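You operate a simulated robot arm through the tools that you are given. There is no shell and no other tool.

The job below is to be done with a simulated robot arm. You get a single attempt, and the scene is never put back.

JOB
Turn the speed dial to slow, laminate block 92 and put it in the white tray.
Fine: the red lever goes down and stays down.
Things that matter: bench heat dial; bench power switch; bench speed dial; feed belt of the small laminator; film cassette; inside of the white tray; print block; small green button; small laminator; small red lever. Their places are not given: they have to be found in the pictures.

The check looks at the end state, three seconds after you hand in, the way a careful person would. Anything else that was tipped, shoved, dropped, spilled or broken makes it a failure.

ROBOT AND FRAMES
A 6-joint arm with a two-finger parallel gripper, fixed in place. Base frame: the origin is at the foot of the arm, x ahead of it, y to its left, z up; the work surface is at about z = 900. Lengths are in mm, angles in rad, forces in N, time in s.
With the tool pointing down near the work surface it reaches from about 240 to 660 mm from the base axis. Its first joint turns from -1.152 to 1.152 rad. Payload 2.9 kg.
The tool frame sits at the grasp point between the pads (the TCP): z along the fingers, y along the line on which they close. The tips reach 30 mm beyond it. The gripper opens to 110 mm. The fingers are 20 mm wide and 10 mm thick; the gripper's body (48 by 112 mm) begins 55 mm behind the TCP.
Orientation is that of the tool frame in the base frame, as a unit quaternion [x, y, z, w]. With the fingers straight down and closing along the base's y, the tool's x points along the base's -x, its y along +y and its z along -z.

CONTROLS
- The arm moves only by the tool nudge_tool. Its argument "deltas" is a list of rows, each an object of numbers (a shift or turn left out is 0, a gripper value left out holds the last): "dx", "dy", "dz": the shift along the base's x, y, z in cm; "wx", "wy", "wz": the turn, a rotation vector about the base's x, y, z in rad. In form: [{"dx": .., "dy": .., "dz": .., "wx": .., "wy": .., "wz": ..}, ...]. A call has 1 to 20 rows; each row is the pose to reach, as a shift and turn from the pose commanded when the call began. "gripper" is the closure, from 0 (fully open) to 1 (shut), set as the call begins (left out, the last holds). Rows are played at 5 a second. More than 50 mm and 0.15 rad between two rows, or a gripper value outside its range, and nothing of the call is played. Where a pose cannot be reached the arm comes as near as it can. A force on the tool above 40 N (or 10 N above the force at the start of the call, whichever is more), or a blocked arm, ends the call early, and 0.2 s more pass. Each finger travels about 108 mm/s and halts on what it meets, pressing with about 43 N; the grip force reading is that of the motor and also rises with nothing between the fingers. The clock runs only during rows and for 0.2 s after the last one: add rows that repeat a pose to give the fingers time. The reply holds the time, the measured pose of the TCP, the force on the tool along the base axes, the opening and the grip force, in the units named above and with some noise, with the torque about the TCP (base axes, N m) and any sound that the robot's microphone picked up.
- Cameras (640 x 400 px; columns grow to the right, rows downward): "scene" is fixed at [70.6, 423.5, 1421.5]; the picture's right is [-0.79, -0.62, 0.00], its down [-0.24, 0.31, -0.92] and it looks along [0.57, -0.72, -0.39] (base axes); focal length 325 px, centre (320, 200). "wrist" rides on the gripper at [73, 17, -103] in the tool frame; the picture's right is [-0.23, 0.97, 0.00], its down [-0.76, -0.18, -0.62] and it looks along [-0.61, -0.14, 0.78] (tool axes); focal length 222 px, centre (320, 200).
- grab_frame(camera): a new picture of that camera. The clock stands still meanwhile.
- probe_pixels(camera, pixels): for up to 12 pixels [column, row] of the newest picture of that camera ("zoom" is the newest enlarged one), the place [x, y, z] in the base frame of the surface seen there, good to about 2 mm, but the place of the scene camera against the robot may be out by one fixed shift of up to 25 mm in any direction. The clock stands still meanwhile.
- inspect(camera, box): a new picture of the part [left, top, right, bottom] of that camera's present view, enlarged. The clock stands still meanwhile.
- hand_in(): hands the job in; it is judged then, once.

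Open the gripper and draw the arm clear of the work before you hand the job in, unless the task says otherwise.

The tools are called as a command line: name --argument value ..., lists and objects as JSON in quotes. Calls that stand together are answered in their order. nudge_tool: Moves the arm, as the interface text tells. Its arguments: {"type":"object","properties":{"deltas":{"type":"array"},"gripper":{"type":"number"}},"required":["deltas"]} The other tools are called the same way: grab_frame (camera) takes a picture; probe_pixels (camera, pixels) gives the place of the surface under pixels of a picture; inspect (camera, box) takes an enlarged picture of a part of a camera's view; hand_in () hands the job in.

At the start:

```text
clock: 0.0
tool_pos: [262.0, -179.5, 1332.3]
ee_rot: [0.001, 1.0, -0.001, 0.0]
wrist_force: [0.2, -1.2, 0.2]
torque: [-0.03, 0.02, -0.04]
finger_gap: 110.2
grasp_force: 0.1
```

scene: 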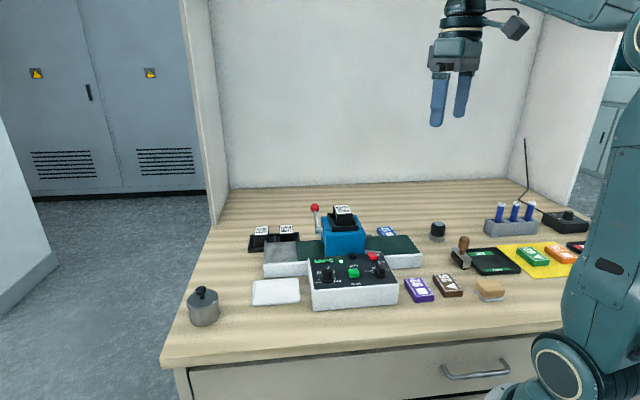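
wrist: 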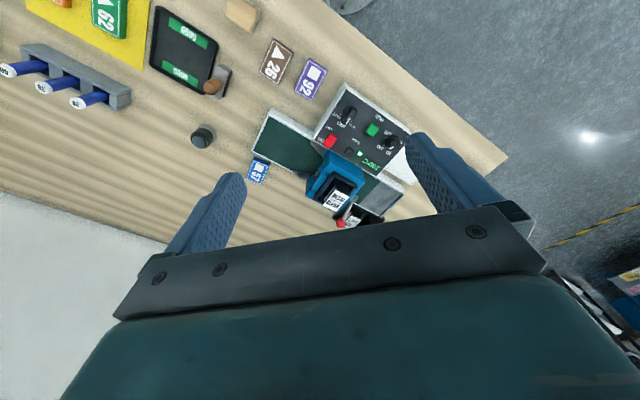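

The scene shows the laminator near (345,245), a control panel near (350,275), and purple block 92 at (418,290). I'll zoom in on these areas.

inspect --camera "scene" --box '[240, 190, 440, 315]'

inspect --camera "wrist" --box '[230, 50, 430, 240]'

inspect --camera "scene" --box '[300, 245, 400, 310]'

```text
3.20 times, centred on (340, 252) of scene
```

zoom: 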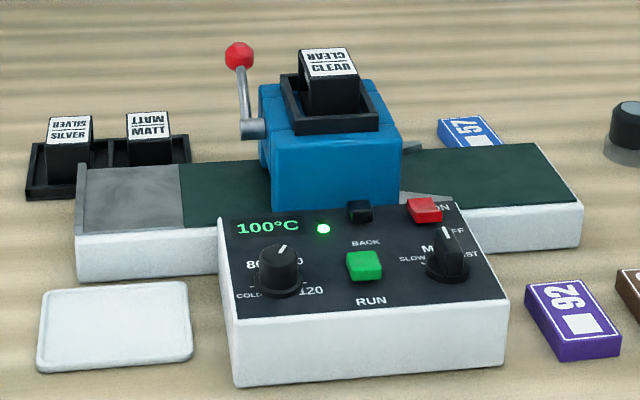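

```text
2.11 times, centred on (330, 145) of wrist
```

zoom: 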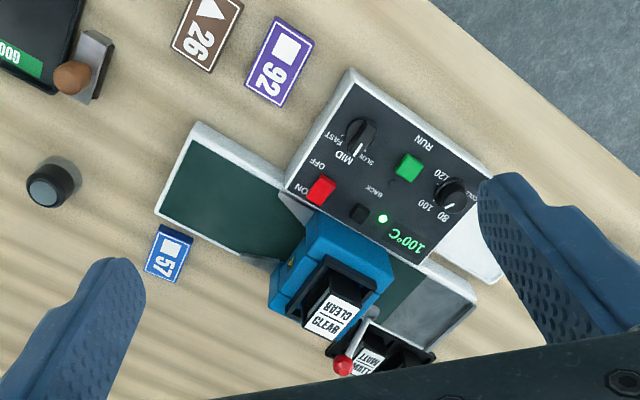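

```text
6.15 times, centred on (350, 278) of scene
```

zoom: 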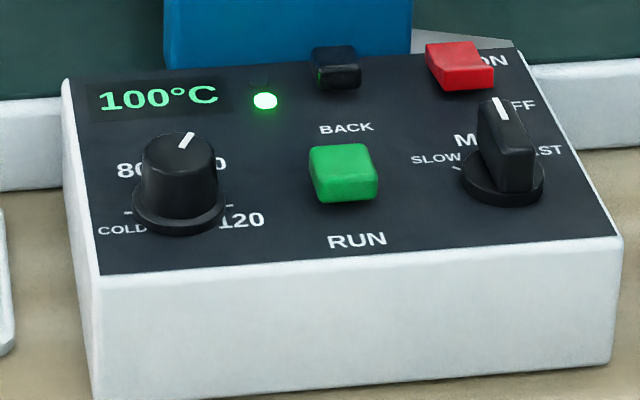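

Speed dial at MID, power ON (lamp lit), cassette CLEAR installed, lever up. I'll probe the places in the wrist picture, which should be free of the scene camera's shift.

inspect --camera "wrist" --box '[230, 50, 430, 240]'

probe_pixels --camera "zoom" --pixels '[[280, 60], [360, 130], [408, 166], [450, 195], [322, 187], [343, 366], [335, 313], [230, 190], [425, 310], [480, 245], [168, 255], [300, 165]]'

grab_frame --camera "scene"

probe_pixels --camera "scene" --pixels '[[418, 289], [379, 270], [354, 272], [326, 273], [315, 208], [344, 211], [276, 291], [277, 252], [395, 246], [373, 256], [387, 231], [330, 240]]'

```text
2.11 times, centred on (330, 145) of wrist
```

zoom: 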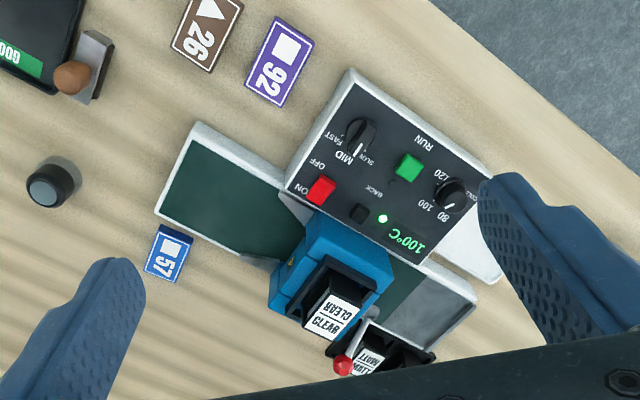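

```text
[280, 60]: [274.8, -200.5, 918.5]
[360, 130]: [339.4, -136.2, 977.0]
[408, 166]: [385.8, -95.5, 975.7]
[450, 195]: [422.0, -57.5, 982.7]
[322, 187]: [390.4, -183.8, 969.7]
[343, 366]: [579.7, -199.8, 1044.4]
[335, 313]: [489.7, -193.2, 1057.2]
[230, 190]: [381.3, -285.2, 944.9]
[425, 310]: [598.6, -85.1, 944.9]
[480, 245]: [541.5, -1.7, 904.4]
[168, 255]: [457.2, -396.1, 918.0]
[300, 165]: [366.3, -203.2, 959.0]
```

```text
taken
```

scene: 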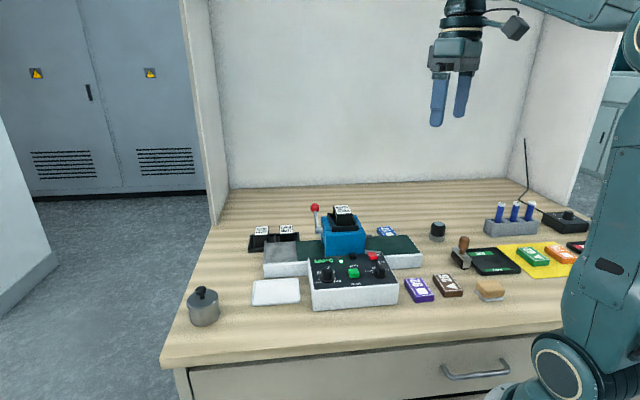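

```text
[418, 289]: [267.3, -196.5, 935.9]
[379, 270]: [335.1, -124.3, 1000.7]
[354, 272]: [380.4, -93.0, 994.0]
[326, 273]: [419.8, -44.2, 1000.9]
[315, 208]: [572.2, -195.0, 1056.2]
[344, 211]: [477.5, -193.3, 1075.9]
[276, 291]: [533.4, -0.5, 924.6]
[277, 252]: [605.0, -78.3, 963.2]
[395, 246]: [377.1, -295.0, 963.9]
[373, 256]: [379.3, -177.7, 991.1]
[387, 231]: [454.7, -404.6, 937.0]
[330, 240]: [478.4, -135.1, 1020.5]
```

Wrist readings are: dial (339,-136), RUN (386,-95), power (390,-184), block 92 (275,-200), tray (541,-2), lever knob (580,-200,1044). The scene camera is shifted by about (-6,+7,+18). I move closer to the panel with the gripper turned to line up with the laminator.

nudge_tool --deltas '[{"dx": 0.9, "dy": 1.7, "dz": -3.3, "wz": -0.103}, {"dx": 1.9, "dy": 3.5, "dz": -6.6, "wz": -0.206}, {"dx": 2.9, "dy": 5.2, "dz": -9.9, "wz": -0.31}, {"dx": 3.8, "dy": 7.0, "dz": -13.2, "wz": -0.413}, {"dx": 4.8, "dy": 8.7, "dz": -16.5, "wz": -0.516}, {"dx": 5.8, "dy": 10.5, "dz": -19.9, "wz": -0.62}, {"dx": 6.7, "dy": 12.2, "dz": -23.2, "wz": -0.723}, {"dx": 7.7, "dy": 14.0, "dz": -26.5, "wz": -0.826}, {"dx": 7.7, "dy": 14.0, "dz": -26.5, "wz": -0.826}]' --gripper 0

grab_frame --camera "wrist"

grab_frame --camera "scene"

```text
clock: 2.0
tool_pos: [340.0, -38.6, 1068.2]
ee_rot: [0.402, 0.916, 0.0, 0.002]
wrist_force: [0.5, 0.5, -0.2]
torque: [0.02, 0.02, 0.0]
finger_gap: 109.9
grasp_force: 0.0
```

```text
taken
```

wrist: 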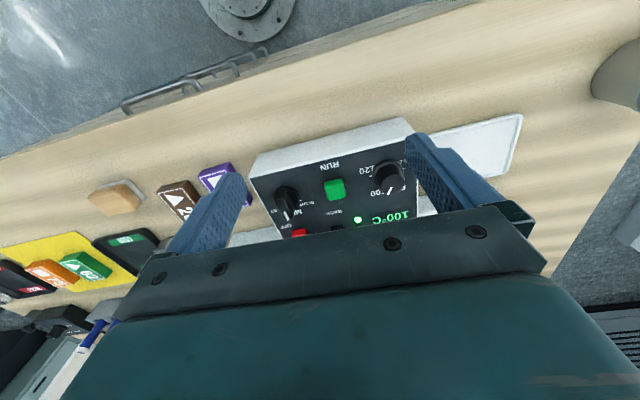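

```text
taken
```

scene: 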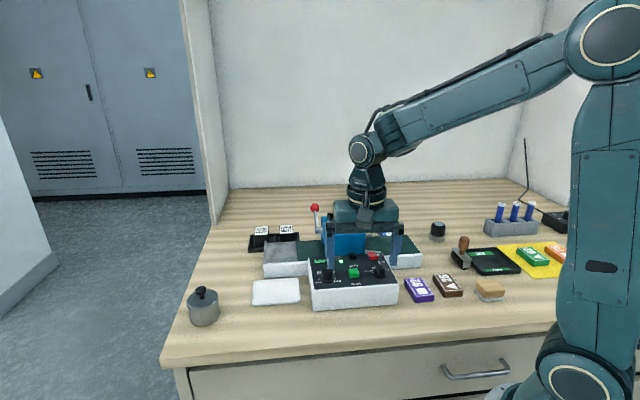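

The camera's picture is upside down relative to the panel, but the panel shows near (335,185). I zoom in on the dials.

inspect --camera "wrist" --box '[240, 115, 420, 245]'

probe_pixels --camera "wrist" --pixels '[[287, 190], [288, 215], [280, 205], [297, 205], [335, 188], [389, 172], [300, 232]]'

```text
3.08 times, centred on (330, 180) of wrist
```

zoom: 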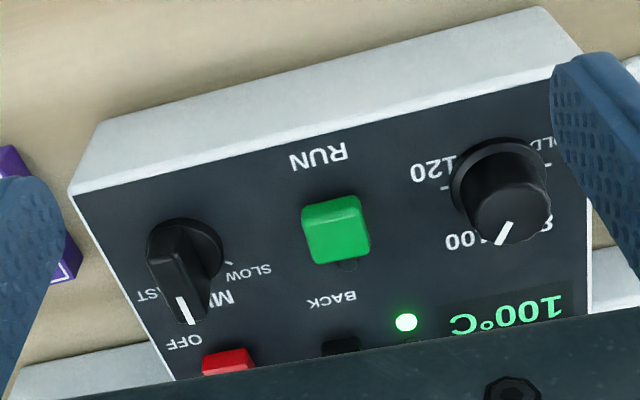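

```text
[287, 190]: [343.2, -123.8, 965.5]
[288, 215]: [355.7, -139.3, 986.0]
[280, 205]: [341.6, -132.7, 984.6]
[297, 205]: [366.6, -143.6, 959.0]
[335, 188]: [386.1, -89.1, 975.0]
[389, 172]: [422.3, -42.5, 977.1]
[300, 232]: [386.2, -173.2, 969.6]
```

The zoom shows the speed knob at about (190,260) with its white mark at (187,310) and the SLOW tick at about (228,263). I probe the knob, ticks and labels finely.

probe_pixels --camera "zoom" --pixels '[[187, 320], [172, 228], [182, 275], [228, 263], [150, 250], [222, 240], [185, 220], [255, 272], [207, 295], [229, 300], [140, 298], [500, 150]]'

inspect --camera "wrist" --box '[265, 165, 335, 225]'

inspect --camera "scene" --box '[360, 250, 400, 285]'

```text
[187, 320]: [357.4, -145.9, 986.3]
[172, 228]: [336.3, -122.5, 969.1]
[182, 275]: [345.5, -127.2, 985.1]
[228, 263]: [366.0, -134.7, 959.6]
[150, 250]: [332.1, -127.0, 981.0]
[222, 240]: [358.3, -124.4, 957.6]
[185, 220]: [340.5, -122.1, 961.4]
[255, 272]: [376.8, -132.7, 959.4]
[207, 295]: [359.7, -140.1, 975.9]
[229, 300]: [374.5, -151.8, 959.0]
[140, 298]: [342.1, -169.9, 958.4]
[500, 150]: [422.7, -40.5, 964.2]
```

```text
6.67 times, centred on (300, 195) of wrist
```

zoom: 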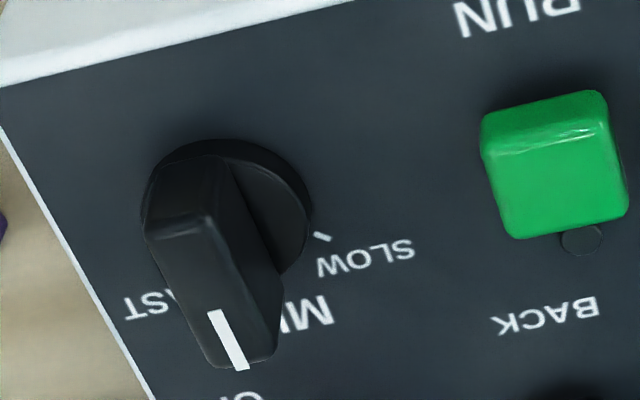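

```text
11.43 times, centred on (380, 268) of scene
```

zoom: 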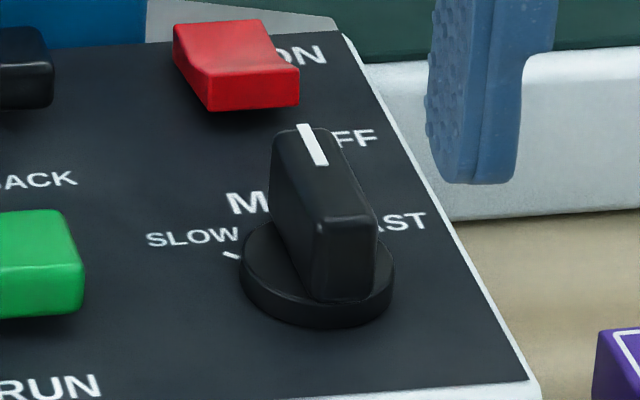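

I re-take the close wrist view of the knob and probe the bar's corners and disc's rim.

inspect --camera "wrist" --box '[265, 165, 335, 225]'

probe_pixels --camera "zoom" --pixels '[[155, 228], [205, 222], [230, 365], [268, 355], [180, 230], [228, 318], [150, 190], [222, 142], [305, 200], [322, 238], [285, 265], [212, 290]]'

```text
6.67 times, centred on (300, 195) of wrist
```

zoom: 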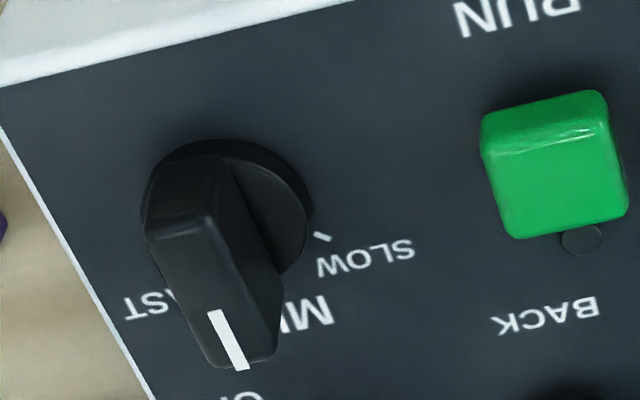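

```text
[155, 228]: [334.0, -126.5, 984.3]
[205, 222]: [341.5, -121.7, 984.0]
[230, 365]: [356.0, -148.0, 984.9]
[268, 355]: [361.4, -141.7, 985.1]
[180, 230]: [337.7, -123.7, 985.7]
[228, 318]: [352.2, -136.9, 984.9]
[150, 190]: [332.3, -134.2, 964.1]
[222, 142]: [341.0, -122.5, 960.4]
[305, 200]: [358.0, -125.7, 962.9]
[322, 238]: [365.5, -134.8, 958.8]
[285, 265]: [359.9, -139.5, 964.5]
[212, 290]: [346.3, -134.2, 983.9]
```

Bar ends are at (337.7,-124.1) and (358.7,-144.9), so the knob's centre is (348.2,-134.5) and its top z 985. The SLOW tick is 45° counter-clockwise of the mark. I narrow the gripper to about 32 mm and hover over the knob.

nudge_tool --deltas '[{"dx": 0.2, "dy": -3.2, "dz": 0, "wz": 0.015}, {"dx": 0.5, "dy": -6.4, "dz": 0, "wz": 0.03}, {"dx": 0.82, "dy": -9.59, "dz": 0, "wz": 0.045}, {"dx": 0.82, "dy": -9.59, "dz": -2.8, "wz": 0.045}, {"dx": 0.82, "dy": -9.59, "dz": -2.8, "wz": 0.045}]' --gripper 0.71

grab_frame --camera "wrist"

inspect --camera "scene" --box '[300, 190, 440, 310]'

```text
clock: 3.2
tool_pos: [346.0, -135.1, 1040.0]
ee_rot: [0.38, 0.925, 0.0, 0.0]
wrist_force: [0.2, 0.2, 0.1]
torque: [-0.02, 0.0, -0.01]
finger_gap: 31.7
grasp_force: 0.1
```

```text
taken
```

wrist: 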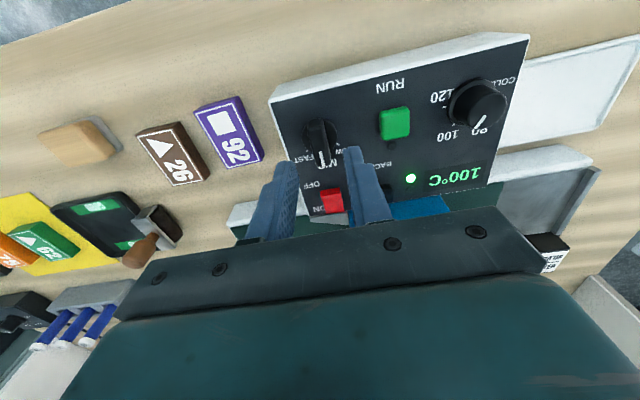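

```text
3.33 times, centred on (370, 250) of scene
```

zoom: 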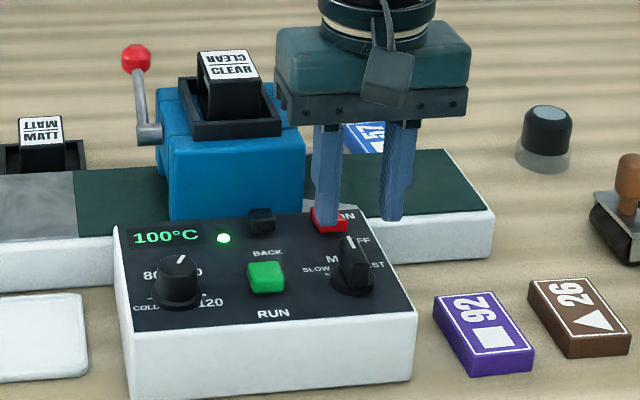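

Gap is 31.7 mm and the knob shows at (320,140) in the wrist view. I re-probe the bar from here to check the alignment.

inspect --camera "wrist" --box '[285, 105, 365, 175]'

inspect --camera "wrist" --box '[420, 60, 530, 150]'

```text
5.71 times, centred on (325, 140) of wrist
```

zoom: 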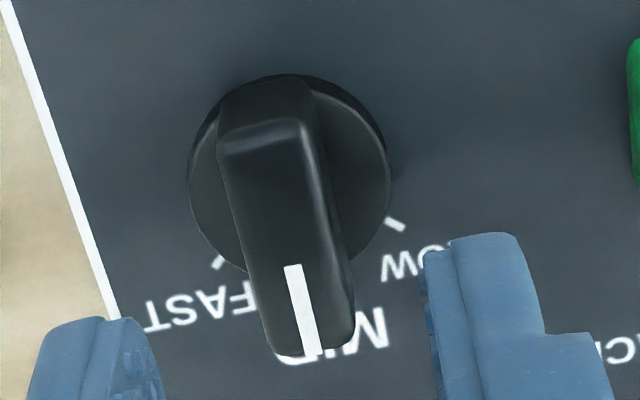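

```text
4.44 times, centred on (475, 105) of wrist
```

zoom: 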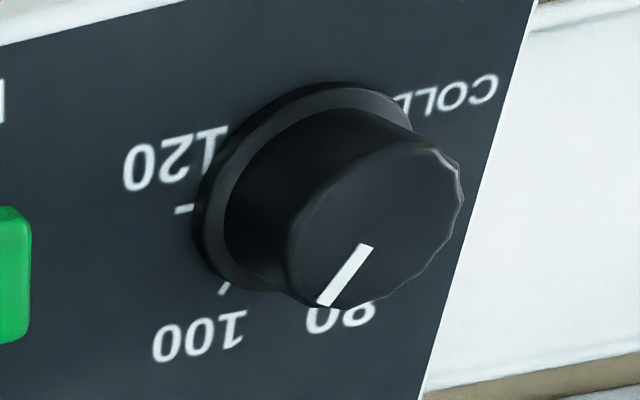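

The heat pointer is parallel to the 100 tick, so heat stays as it is. I re-take the speed knob zoom and probe it.

inspect --camera "wrist" --box '[285, 105, 365, 175]'

probe_pixels --camera "zoom" --pixels '[[222, 145], [303, 128], [280, 345], [345, 335], [290, 270], [190, 200], [388, 180], [395, 224], [218, 262], [220, 90]]'

```text
5.71 times, centred on (325, 140) of wrist
```

zoom: 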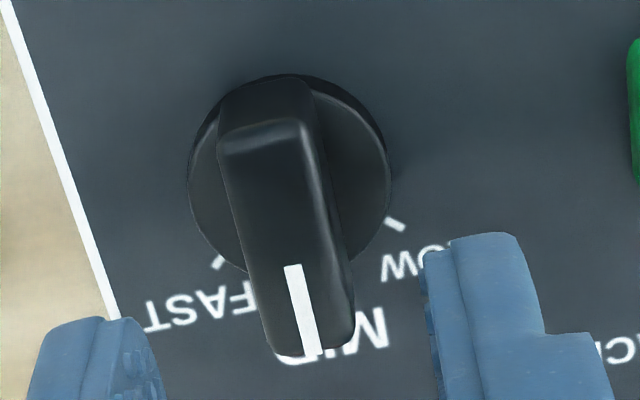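

```text
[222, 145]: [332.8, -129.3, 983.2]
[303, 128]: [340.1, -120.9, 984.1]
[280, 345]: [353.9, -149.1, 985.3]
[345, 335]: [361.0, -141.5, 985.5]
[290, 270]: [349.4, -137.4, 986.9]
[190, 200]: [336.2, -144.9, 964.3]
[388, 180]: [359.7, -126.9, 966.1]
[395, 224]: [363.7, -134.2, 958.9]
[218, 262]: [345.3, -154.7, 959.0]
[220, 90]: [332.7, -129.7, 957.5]
```

Knob centre is (347.2,-135.3), and the SLOW and FAST ticks are about ±50° from MID. I descend straddling the bar, then close.

nudge_tool --deltas '[{"dx": 0.1, "dz": -2.0}, {"dx": 0.1, "dz": -4.1}, {"dx": 0.1, "dz": -4.1}]'

inspect --camera "scene" --box '[330, 220, 420, 300]'

```text
clock: 4.0
tool_pos: [348.2, -134.8, 997.1]
ee_rot: [0.38, 0.925, 0.0, 0.001]
wrist_force: [-0.4, 0.2, 0.2]
torque: [-0.01, 0.0, 0.03]
finger_gap: 31.8
grasp_force: 0.0
```

```text
5.00 times, centred on (375, 260) of scene
```

zoom: 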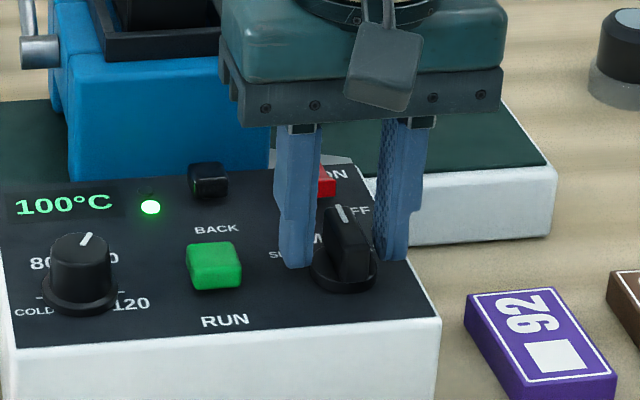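

No contact so far and the fingers straddle the bar at (345,240). I close on the bar.

nudge_tool --deltas '[{"dx": 0}, {"dx": 0}, {"dx": 0}]' --gripper 1.0

```text
clock: 4.8
tool_pos: [347.6, -136.1, 997.9]
ee_rot: [0.383, 0.924, 0.0, -0.001]
wrist_force: [-10.6, -11.9, -0.9]
torque: [-0.37, -0.05, 0.0]
finger_gap: 13.0
grasp_force: 45.2
```

Gripped at 13 mm with about 16 N sideways towards -x/-y, so I ease 1 mm that way while turning counter-clockwise by 50°.

nudge_tool --deltas '[{"dx": -0.07, "dy": -0.07}, {"dx": -0.07, "dy": -0.07, "wz": 0.13}, {"dx": -0.07, "dy": -0.07, "wz": 0.26}, {"dx": -0.07, "dy": -0.07, "wz": 0.39}, {"dx": -0.07, "dy": -0.07, "wz": 0.52}, {"dx": -0.07, "dy": -0.07, "wz": 0.65}, {"dx": -0.07, "dy": -0.07, "wz": 0.77}, {"dx": -0.07, "dy": -0.07, "wz": 0.87}, {"dx": -0.07, "dy": -0.07, "wz": 0.87}]'

inspect --camera "scene" --box '[330, 220, 420, 300]'

```text
clock: 6.3
tool_pos: [348.1, -135.5, 997.0]
ee_rot: [0.044, 0.999, -0.001, -0.002]
wrist_force: [4.3, -5.0, -4.9]
torque: [0.04, 0.68, -0.04]
finger_gap: 13.0
grasp_force: 45.3
stopped in row 7: the force on the tool passed its limit at 40 N (the readings are from after the stop); the commanded pose is now the measured one
```

```text
5.00 times, centred on (375, 260) of scene
```

zoom: 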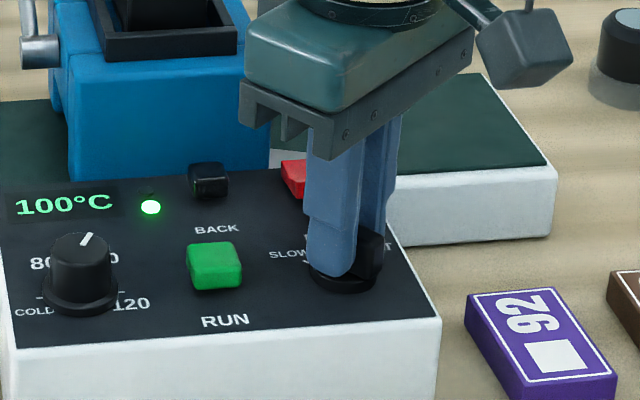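

It turned about 40° before the force limit; I open slightly and look at where the mark is.

nudge_tool --deltas '[{"dx": 0}, {"dx": 0}, {"dz": 2.5}, {"dz": 4.5}, {"dz": 4.5}]' --gripper 0.71

inspect --camera "scene" --box '[360, 250, 400, 285]'

grab_frame --camera "wrist"

```text
clock: 7.5
tool_pos: [347.5, -135.1, 1042.8]
ee_rot: [0.045, 0.999, 0.0, -0.001]
wrist_force: [0.4, 0.4, 0.6]
torque: [0.03, 0.05, 0.02]
finger_gap: 31.9
grasp_force: 0.1
```

```text
11.43 times, centred on (380, 268) of scene
```

zoom: 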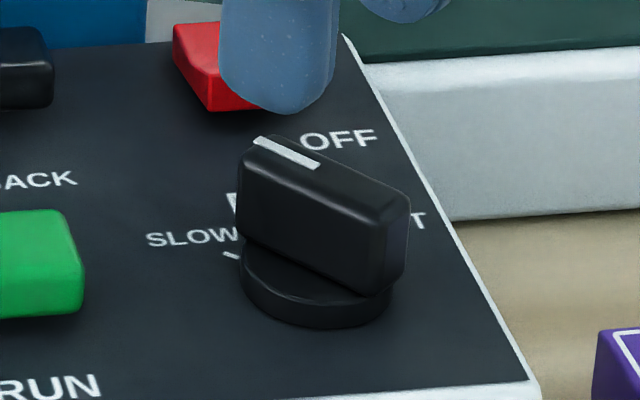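

```text
taken
```

wrist: 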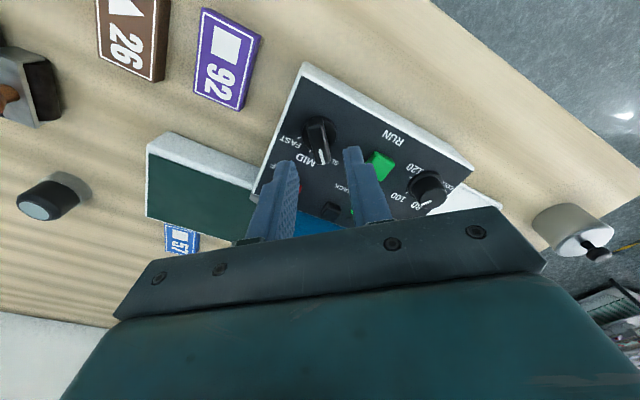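

The knob is turned toward SLOW; I zoom in the wrist view and probe the bar ends and ticks to see how much is missing.

inspect --camera "wrist" --box '[285, 100, 365, 180]'

probe_pixels --camera "wrist" --pixels '[[309, 122], [325, 118], [319, 160], [330, 157], [317, 140], [335, 140]]'

```text
5.00 times, centred on (325, 140) of wrist
```

zoom: 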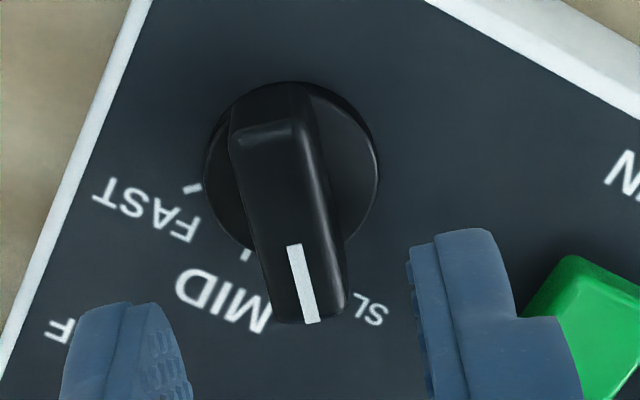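

```text
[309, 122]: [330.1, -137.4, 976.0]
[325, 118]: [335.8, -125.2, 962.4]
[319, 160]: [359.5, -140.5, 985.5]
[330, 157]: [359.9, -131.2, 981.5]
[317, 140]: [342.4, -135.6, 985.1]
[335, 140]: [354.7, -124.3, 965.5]
```

The MID tick (247,255) and FAST tick (193,188) now show; probing them and the bar gives the angles.

probe_pixels --camera "zoom" --pixels '[[247, 255], [193, 188], [310, 315], [294, 250], [237, 143], [295, 130], [275, 318], [340, 308], [208, 170], [375, 170]]'

```text
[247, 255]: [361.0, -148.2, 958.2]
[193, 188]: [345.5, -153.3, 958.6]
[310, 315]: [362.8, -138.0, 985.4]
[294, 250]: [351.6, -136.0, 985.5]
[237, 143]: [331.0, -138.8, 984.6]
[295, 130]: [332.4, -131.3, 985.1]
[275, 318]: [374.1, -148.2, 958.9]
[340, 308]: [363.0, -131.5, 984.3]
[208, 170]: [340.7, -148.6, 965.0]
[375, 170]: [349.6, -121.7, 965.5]
```

The bar is at about -5° while SLOW's tick is at about +3°, so I need roughly 8° more. I go down again, and grip.

nudge_tool --deltas '[{"dz": -2.2}, {"dz": -4.5}, {"dz": -4.5}]'

nudge_tool --deltas '[{"dx": 0}, {"dx": 0}, {"dx": 0}]' --gripper 1.0

```text
clock: 8.3
tool_pos: [347.4, -133.1, 998.6]
ee_rot: [0.044, 0.999, 0.0, 0.0]
wrist_force: [1.2, -0.1, 0.2]
torque: [0.0, -0.02, 0.02]
finger_gap: 32.0
grasp_force: 0.1
```

```text
clock: 9.1
tool_pos: [349.4, -136.4, 999.1]
ee_rot: [0.046, 0.999, -0.001, 0.0]
wrist_force: [-2.5, -24.1, -7.8]
torque: [-0.26, -0.46, 0.0]
finger_gap: 13.1
grasp_force: 45.3
```

Sideways force is -24 N in y, so I ease -1.5 mm in y first.

nudge_tool --deltas '[{"dy": -0.07}, {"dy": -0.15}, {"dy": -0.15}]'

```text
clock: 9.9
tool_pos: [347.8, -136.1, 999.4]
ee_rot: [0.043, 0.999, 0.0, 0.0]
wrist_force: [2.1, -5.7, 6.5]
torque: [-0.14, 0.72, -0.02]
finger_gap: 13.0
grasp_force: 45.1
```

The force fell to about 6 N; now I turn on in small steps.

nudge_tool --deltas '[{"dy": -0.03, "wz": 0.05}, {"dy": -0.03, "wz": 0.1}, {"dy": -0.03, "wz": 0.15}, {"dy": -0.03, "wz": 0.18}, {"dy": -0.03, "wz": 0.18}]'

```text
clock: 11.2
tool_pos: [347.6, -137.1, 998.4]
ee_rot: [-0.047, 0.999, 0.001, -0.001]
wrist_force: [-5.4, 4.4, 4.2]
torque: [0.08, -0.61, -0.29]
finger_gap: 12.8
grasp_force: 44.4
stopped in row 5: the force on the tool passed its limit at 41 N (the readings are from after the stop); the commanded pose is now the measured one
```

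The tool is now at +5.4°, just past the tick; I release and look.

nudge_tool --deltas '[{"dx": 0}, {"dx": 0}, {"dz": 2.5}, {"dz": 4.5}, {"dz": 4.5}]' --gripper 0.71

inspect --camera "wrist" --box '[285, 100, 365, 180]'

inspect --camera "scene" --box '[300, 245, 400, 310]'

```text
clock: 12.4
tool_pos: [347.7, -137.6, 1043.7]
ee_rot: [-0.047, 0.999, 0.001, 0.0]
wrist_force: [-0.1, 0.4, -1.0]
torque: [-0.02, 0.0, 0.0]
finger_gap: 32.1
grasp_force: 0.1
```

```text
5.00 times, centred on (325, 140) of wrist
```

zoom: 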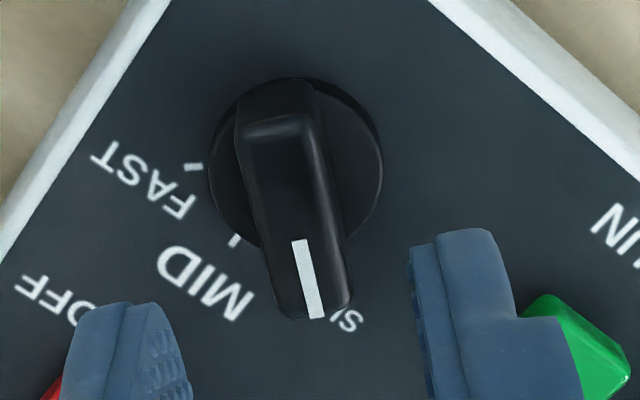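

```text
6.15 times, centred on (350, 278) of scene
```

zoom: 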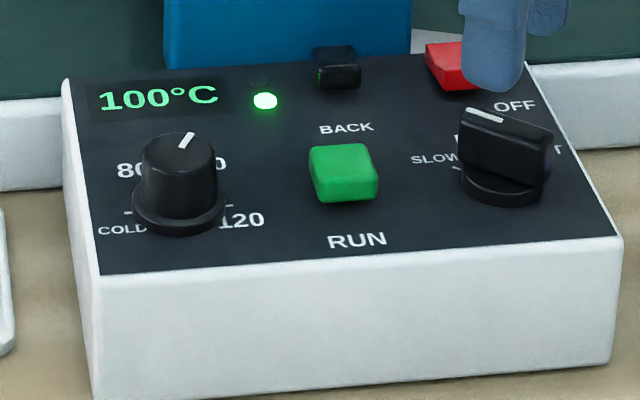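

Checking the bar's angle against the ticks with probes.

inspect --camera "wrist" --box '[285, 100, 365, 180]'

probe_pixels --camera "zoom" --pixels '[[236, 241], [193, 166], [243, 145], [300, 125], [280, 310], [345, 300], [298, 245], [316, 312], [268, 225], [328, 225]]'

```text
5.00 times, centred on (325, 140) of wrist
```

zoom: 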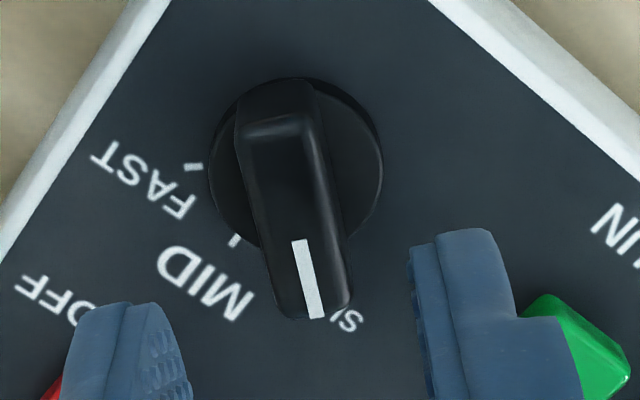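

```text
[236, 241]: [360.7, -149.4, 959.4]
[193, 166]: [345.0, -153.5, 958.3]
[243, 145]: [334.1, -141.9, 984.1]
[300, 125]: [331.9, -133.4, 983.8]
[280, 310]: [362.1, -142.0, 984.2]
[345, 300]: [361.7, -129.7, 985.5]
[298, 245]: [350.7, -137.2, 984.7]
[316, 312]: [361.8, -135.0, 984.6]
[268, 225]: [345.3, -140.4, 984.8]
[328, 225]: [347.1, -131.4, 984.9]
```

The bar's at about +4°, matching the SLOW tick. Next I study the lever and belt in the scene view and block 92 in detail.

inspect --camera "scene" --box '[290, 195, 370, 260]'

probe_pixels --camera "zoom" --pixels '[[195, 110], [210, 180], [225, 265], [205, 265], [245, 270], [260, 225], [430, 190], [450, 260], [270, 395], [440, 395], [340, 120], [430, 215]]'

grab_frame --camera "wrist"

```text
6.15 times, centred on (330, 228) of scene
```

zoom: 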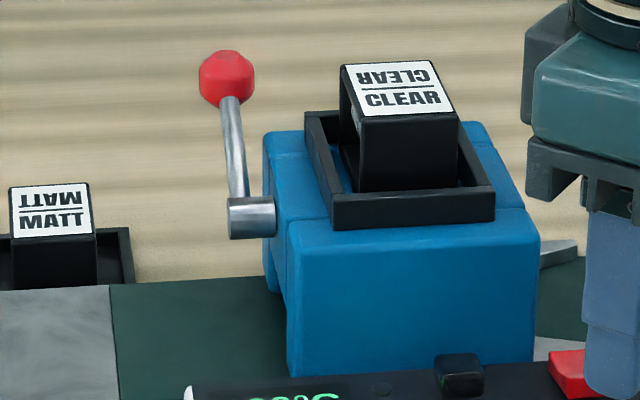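

```text
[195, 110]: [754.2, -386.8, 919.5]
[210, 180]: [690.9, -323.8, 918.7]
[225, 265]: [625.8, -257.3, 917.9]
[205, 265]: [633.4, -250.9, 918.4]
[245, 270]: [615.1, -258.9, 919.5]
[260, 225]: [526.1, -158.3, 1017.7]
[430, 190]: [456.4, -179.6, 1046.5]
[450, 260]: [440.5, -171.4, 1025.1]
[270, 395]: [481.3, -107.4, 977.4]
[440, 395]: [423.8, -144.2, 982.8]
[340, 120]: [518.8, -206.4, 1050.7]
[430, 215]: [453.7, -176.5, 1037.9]
```

```text
taken
```

wrist: 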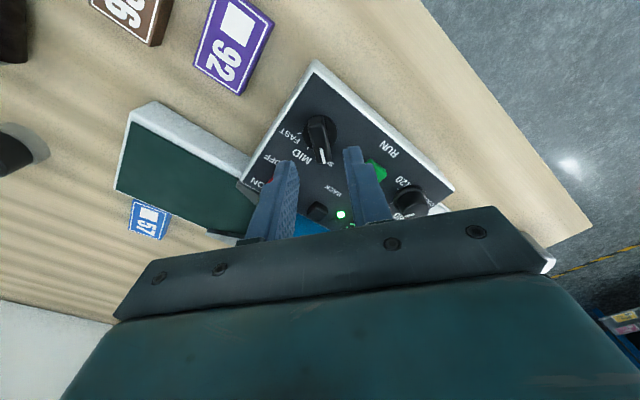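

I probe the lever knob, shaft and pivot in the same zoom, and the entry guides.

probe_pixels --camera "zoom" --pixels '[[227, 80], [252, 218], [236, 150], [238, 185], [560, 252], [550, 345], [560, 300], [480, 260], [100, 320], [200, 340], [240, 230], [228, 60]]'

inspect --camera "wrist" --box '[100, 0, 340, 250]'

```text
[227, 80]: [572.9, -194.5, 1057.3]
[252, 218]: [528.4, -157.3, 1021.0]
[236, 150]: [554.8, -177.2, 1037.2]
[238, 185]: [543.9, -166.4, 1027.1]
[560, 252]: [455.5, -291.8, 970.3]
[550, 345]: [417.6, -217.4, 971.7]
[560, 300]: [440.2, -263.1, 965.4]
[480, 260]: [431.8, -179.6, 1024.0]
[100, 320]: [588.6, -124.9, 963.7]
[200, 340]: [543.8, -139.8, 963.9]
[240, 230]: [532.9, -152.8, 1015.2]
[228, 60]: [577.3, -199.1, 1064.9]
```

```text
1.60 times, centred on (220, 125) of wrist
```

zoom: 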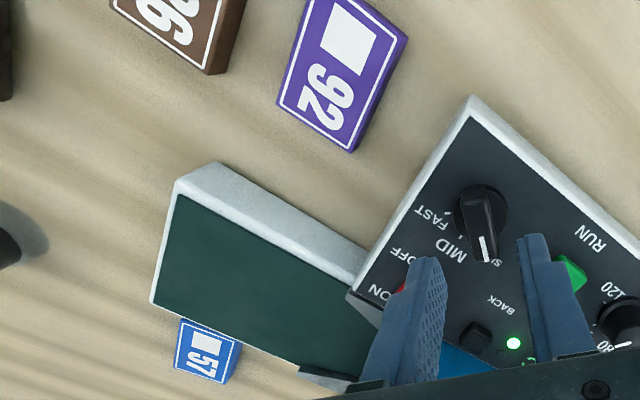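

The lever leans back (+v) and up from its pivot at about (536,-161,1000), with the knob at (581,-204,1043), so pushing the knob down should lower it. I move to view the feed belt and block 92 from above.

nudge_tool --deltas '[{"dy": -1.5, "dz": 3.0}, {"dx": -0.5, "dy": -5.0, "dz": 6.0}, {"dx": -1.0, "dy": -8.0, "dz": 9.0}, {"dx": -1.5, "dy": -11.0, "dz": 11.0}, {"dx": -1.5, "dy": -11.0, "dz": 11.0}]' --gripper 0.0

grab_frame --camera "wrist"

```text
clock: 13.6
tool_pos: [333.1, -246.9, 1155.3]
ee_rot: [-0.046, 0.999, 0.0, 0.0]
wrist_force: [0.0, 0.7, 0.2]
torque: [0.0, 0.0, -0.01]
finger_gap: 110.0
grasp_force: 0.1
```

```text
taken
```

wrist: 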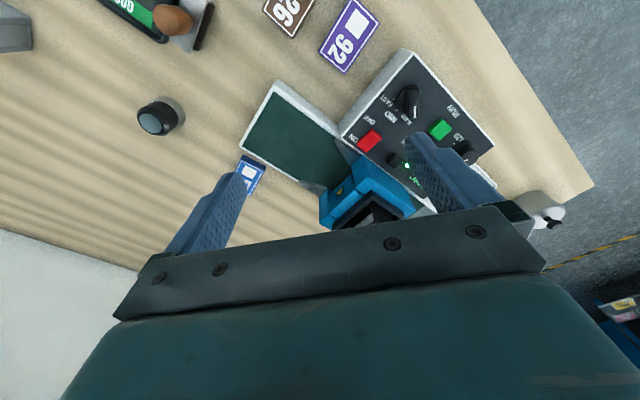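

I zoom in on the belt and block from here and probe their corners.

inspect --camera "wrist" --box '[230, 70, 390, 210]'

probe_pixels --camera "wrist" --pixels '[[274, 82], [277, 92], [335, 127], [242, 145], [300, 178], [320, 53], [346, 71], [353, 1], [379, 18], [349, 36]]'

inspect --camera "wrist" --box '[300, 0, 400, 80]'

```text
2.86 times, centred on (310, 140) of wrist
```

zoom: 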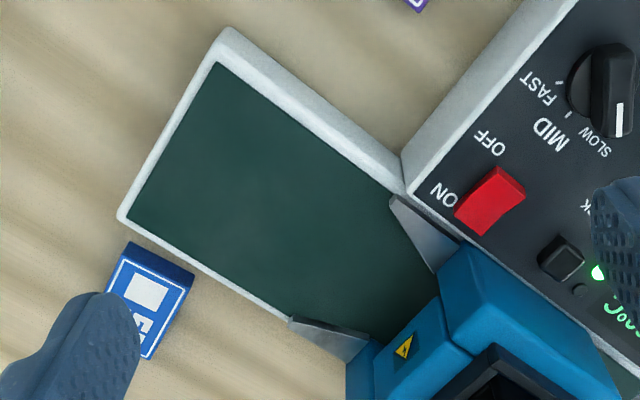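

```text
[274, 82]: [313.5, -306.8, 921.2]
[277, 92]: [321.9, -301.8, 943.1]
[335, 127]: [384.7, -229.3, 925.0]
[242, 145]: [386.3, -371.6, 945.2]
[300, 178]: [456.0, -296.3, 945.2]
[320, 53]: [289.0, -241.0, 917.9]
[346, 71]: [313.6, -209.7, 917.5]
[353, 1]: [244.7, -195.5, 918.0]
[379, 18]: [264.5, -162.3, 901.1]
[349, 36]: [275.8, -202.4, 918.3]
```

```text
5.00 times, centred on (350, 40) of wrist
```

zoom: 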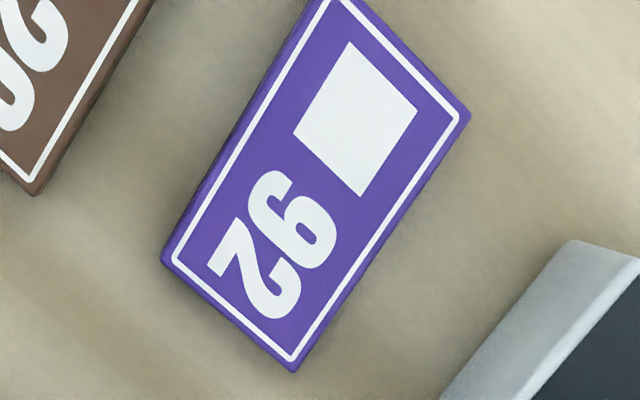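

Belt edge corners are about (322,-302) and (386,-372), so the belt is ~95 mm wide with u near 45°. I take finer probes in zooms of block and belt.

probe_pixels --camera "zoom" --pixels '[[166, 260], [293, 365], [466, 112], [345, 5], [300, 20], [390, 35], [230, 315], [380, 240], [235, 140], [350, 118], [275, 245]]'

inspect --camera "wrist" --box '[230, 70, 390, 210]'

probe_pixels --camera "zoom" --pixels '[[220, 66], [130, 220], [395, 190], [290, 312], [395, 198], [435, 268], [352, 357], [290, 322], [460, 240], [260, 180], [375, 270], [375, 340]]'

```text
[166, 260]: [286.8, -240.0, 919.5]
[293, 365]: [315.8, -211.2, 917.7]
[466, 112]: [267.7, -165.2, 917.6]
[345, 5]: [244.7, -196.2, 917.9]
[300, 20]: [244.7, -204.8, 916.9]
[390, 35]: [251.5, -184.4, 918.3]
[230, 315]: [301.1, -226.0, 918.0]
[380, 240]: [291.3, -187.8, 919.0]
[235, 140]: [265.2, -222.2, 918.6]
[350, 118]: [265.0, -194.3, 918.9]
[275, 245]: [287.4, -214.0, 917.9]
```

```text
2.86 times, centred on (310, 140) of wrist
```

zoom: 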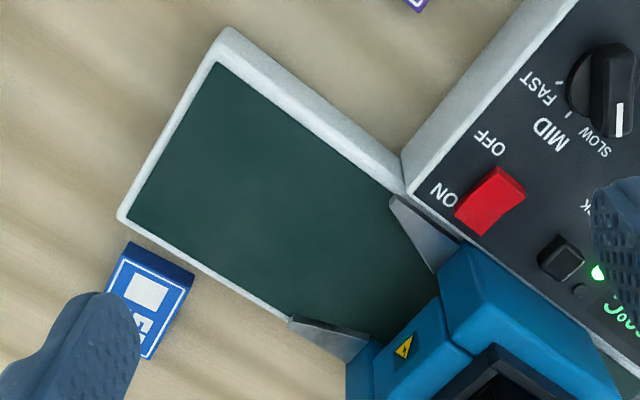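

```text
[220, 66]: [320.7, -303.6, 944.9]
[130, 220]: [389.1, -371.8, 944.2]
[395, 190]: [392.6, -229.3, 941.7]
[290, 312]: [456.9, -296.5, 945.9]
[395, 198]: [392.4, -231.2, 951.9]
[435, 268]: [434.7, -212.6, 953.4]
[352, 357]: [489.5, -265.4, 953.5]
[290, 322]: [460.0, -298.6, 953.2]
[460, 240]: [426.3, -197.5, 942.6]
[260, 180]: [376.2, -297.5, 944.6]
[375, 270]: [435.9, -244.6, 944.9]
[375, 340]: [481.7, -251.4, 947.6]
```

Block 92 is centred at (278.8,-203.2), top z 918, 64 x 41 mm, long axis along 135°. I turn to close across its short side and hover above it with a 62 mm opening.

nudge_tool --deltas '[{"dx": -0.9, "dy": 0.7, "dz": -1.5, "wz": -0.147}, {"dx": -1.8, "dy": 1.5, "dz": -3.5, "wz": -0.293}, {"dx": -2.7, "dy": 2.2, "dz": -6.0, "wz": -0.44}, {"dx": -3.6, "dy": 2.9, "dz": -8.5, "wz": -0.587}, {"dx": -4.5, "dy": 3.6, "dz": -11.5, "wz": -0.733}, {"dx": -5.43, "dy": 4.37, "dz": -14.0, "wz": -0.88}, {"dx": -5.43, "dy": 4.37, "dz": -14.0, "wz": -0.88}]' --gripper 0.44

grab_frame --camera "wrist"

inspect --camera "scene" --box '[360, 220, 500, 320]'

```text
clock: 15.2
tool_pos: [277.5, -202.3, 1013.7]
ee_rot: [0.383, 0.924, -0.001, 0.0]
wrist_force: [-0.7, 0.0, 0.1]
torque: [0.02, -0.04, -0.01]
finger_gap: 61.4
grasp_force: 0.1
```

```text
taken
```

wrist: 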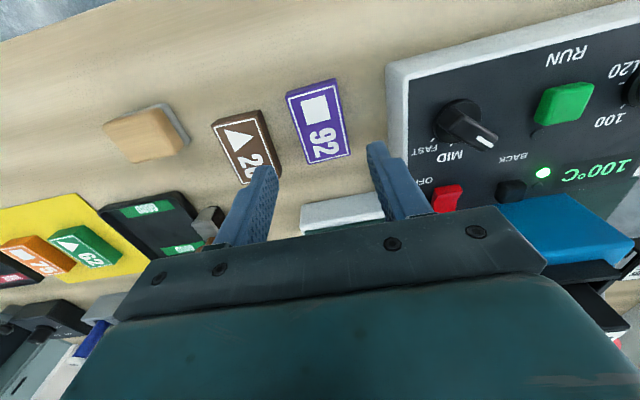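

```text
4.00 times, centred on (430, 270) of scene
```

zoom: 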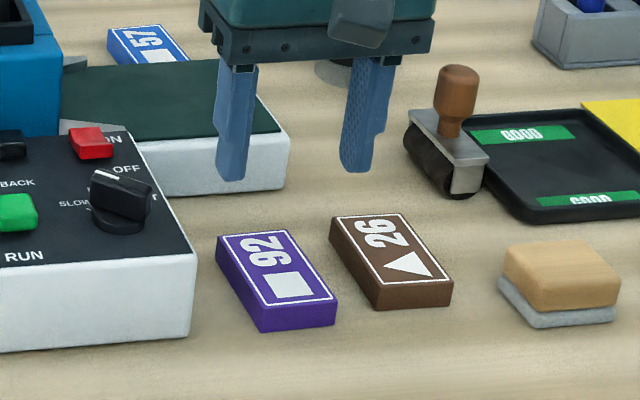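

Checking the gap between 92 and 26 and re-measuring block 92's corners in the wrist view.

inspect --camera "wrist" --box '[200, 70, 360, 190]'

probe_pixels --camera "wrist" --pixels '[[287, 97], [336, 82], [304, 167], [348, 154], [212, 125], [258, 112], [278, 158], [318, 125], [295, 135], [270, 135]]'

```text
3.33 times, centred on (280, 130) of wrist
```

zoom: 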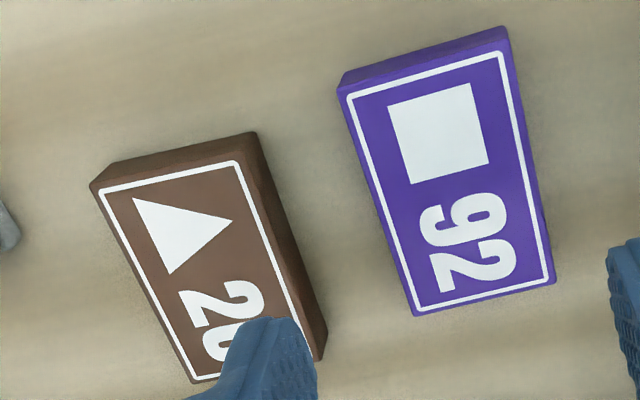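

```text
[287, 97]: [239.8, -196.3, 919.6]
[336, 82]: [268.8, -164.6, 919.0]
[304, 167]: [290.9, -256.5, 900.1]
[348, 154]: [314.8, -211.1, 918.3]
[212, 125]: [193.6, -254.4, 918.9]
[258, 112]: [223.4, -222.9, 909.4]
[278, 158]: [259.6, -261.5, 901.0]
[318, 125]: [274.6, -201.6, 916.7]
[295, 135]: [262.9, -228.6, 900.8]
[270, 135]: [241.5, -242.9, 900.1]
```

Finer corners from the zoom.

probe_pixels --camera "zoom" --pixels '[[344, 92], [498, 54], [550, 280], [416, 312], [380, 200], [524, 165], [258, 140], [322, 350], [290, 240], [450, 180], [92, 190]]'

```text
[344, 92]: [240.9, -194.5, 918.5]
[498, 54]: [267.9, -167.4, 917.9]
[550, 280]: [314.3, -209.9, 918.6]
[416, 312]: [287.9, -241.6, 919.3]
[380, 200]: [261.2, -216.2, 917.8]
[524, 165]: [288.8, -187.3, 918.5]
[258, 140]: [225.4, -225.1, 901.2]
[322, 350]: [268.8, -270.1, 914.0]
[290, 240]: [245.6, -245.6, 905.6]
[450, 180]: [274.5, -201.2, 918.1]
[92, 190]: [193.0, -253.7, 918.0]
```

The centre is (277.8,-203.4), the right edge of 26 lies about 31 mm from 92, so the fingers fit with ~11 mm to spare. I descend to tip height z≈904.

nudge_tool --deltas '[{"dx": 0.02, "dy": -0.08, "dz": -3.0}, {"dx": 0.02, "dy": -0.08, "dz": -6.0}, {"dx": 0.02, "dy": -0.08, "dz": -7.9}, {"dx": 0.02, "dy": -0.08, "dz": -7.9}]'

inspect --camera "scene" --box '[360, 220, 500, 320]'

```text
clock: 16.2
tool_pos: [280.2, -203.2, 934.4]
ee_rot: [0.383, 0.924, 0.0, 0.0]
wrist_force: [0.0, 0.5, 0.6]
torque: [-0.01, -0.02, 0.01]
finger_gap: 61.5
grasp_force: 0.1
```

```text
4.00 times, centred on (430, 270) of scene
```

zoom: 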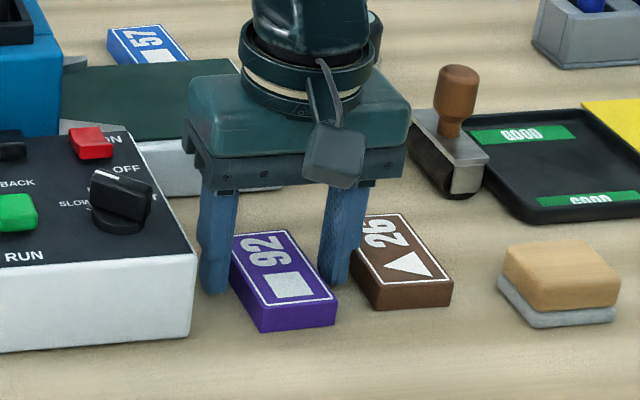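

Fingers straddle block 92 with clearance to 26. I close on it.

nudge_tool --deltas '[{"dx": 0}, {"dx": 0}, {"dx": 0}, {"dx": 0}]' --gripper 1.0

```text
clock: 17.2
tool_pos: [280.0, -204.8, 934.3]
ee_rot: [0.383, 0.924, 0.0, 0.0]
wrist_force: [0.0, -0.4, -0.1]
torque: [0.0, -0.01, 0.01]
finger_gap: 43.5
grasp_force: 43.1
```

Gripped at 43.5 mm. I lift it 10 cm, turn 90° so its long side lies along the belt, and carry it above the feed belt at (390,-302).

nudge_tool --deltas '[{"dz": 3.0}, {"dz": 6.5}, {"dz": 10.0}, {"dx": 1.0, "dy": -0.9, "dz": 10, "wz": 0.143}, {"dx": 2.0, "dy": -1.8, "dz": 10, "wz": 0.286}, {"dx": 3.0, "dy": -2.7, "dz": 10, "wz": 0.428}, {"dx": 4.0, "dy": -3.6, "dz": 10, "wz": 0.571}, {"dx": 5.0, "dy": -4.4, "dz": 10, "wz": 0.714}, {"dx": 6.0, "dy": -5.3, "dz": 10, "wz": 0.857}, {"dx": 7.0, "dy": -6.2, "dz": 10, "wz": 1.0}, {"dx": 8.0, "dy": -7.1, "dz": 10, "wz": 1.142}, {"dx": 9.0, "dy": -8.0, "dz": 10, "wz": 1.285}, {"dx": 10.0, "dy": -8.9, "dz": 10, "wz": 1.428}, {"dx": 11.1, "dy": -9.8, "dz": 10, "wz": 1.571}, {"dx": 11.1, "dy": -9.8, "dz": 10, "wz": 1.571}]'

grab_frame --camera "wrist"

inspect --camera "scene" --box '[300, 160, 500, 300]'

```text
clock: 20.4
tool_pos: [387.4, -301.1, 1034.7]
ee_rot: [-0.383, 0.924, 0.0, 0.0]
wrist_force: [-0.1, 0.1, -0.1]
torque: [0.0, -0.01, -0.02]
finger_gap: 43.7
grasp_force: 43.3
```

```text
taken
```

wrist: 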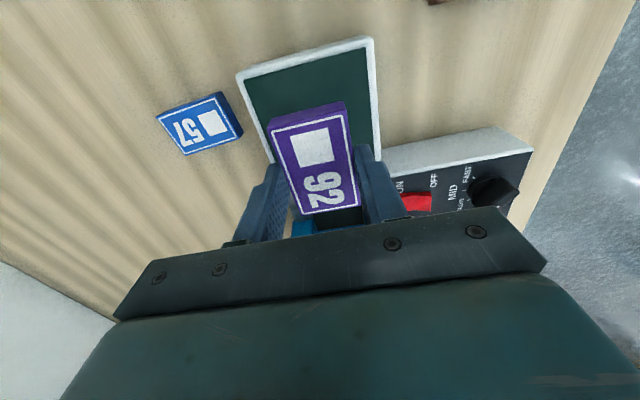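

```text
2.86 times, centred on (400, 230) of scene
```

zoom: 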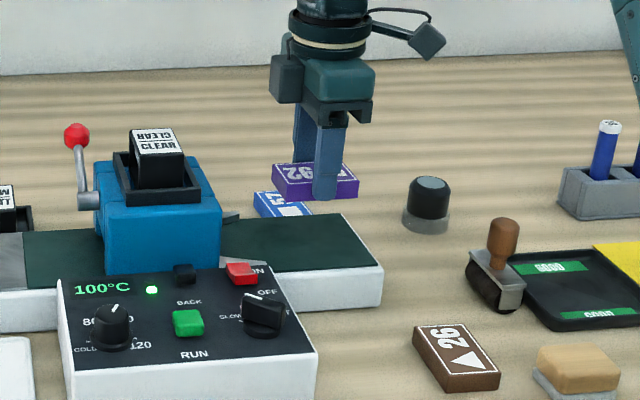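

The block is over the belt and aligned. I lower it to just above touching the belt (TCP z≈980).

nudge_tool --deltas '[{"dz": -2.0}, {"dz": -4.0}, {"dz": -5.0}, {"dz": -5.45}, {"dz": -5.45}]'

inspect --camera "scene" --box '[340, 190, 440, 270]'

```text
clock: 21.6
tool_pos: [390.0, -302.2, 978.4]
ee_rot: [-0.383, 0.924, 0.0, 0.0]
wrist_force: [-0.2, 0.2, -0.4]
torque: [0.03, 0.01, -0.05]
finger_gap: 43.7
grasp_force: 43.0
```

```text
5.00 times, centred on (390, 230) of scene
```

zoom: 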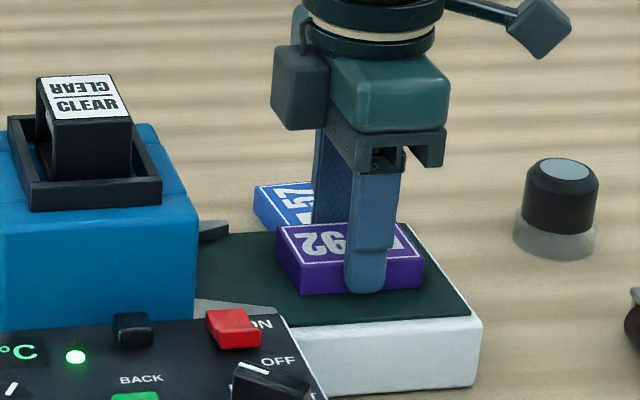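

Almost touching with no load yet; I ease down 1.5 mm to feel contact.

nudge_tool --deltas '[{"dz": -0.15}, {"dz": -0.15}]'

```text
clock: 22.2
tool_pos: [390.3, -301.9, 979.5]
ee_rot: [-0.382, 0.924, 0.0, 0.001]
wrist_force: [-0.3, -0.2, 8.1]
torque: [0.11, 0.05, 0.08]
finger_gap: 43.6
grasp_force: 42.9
```

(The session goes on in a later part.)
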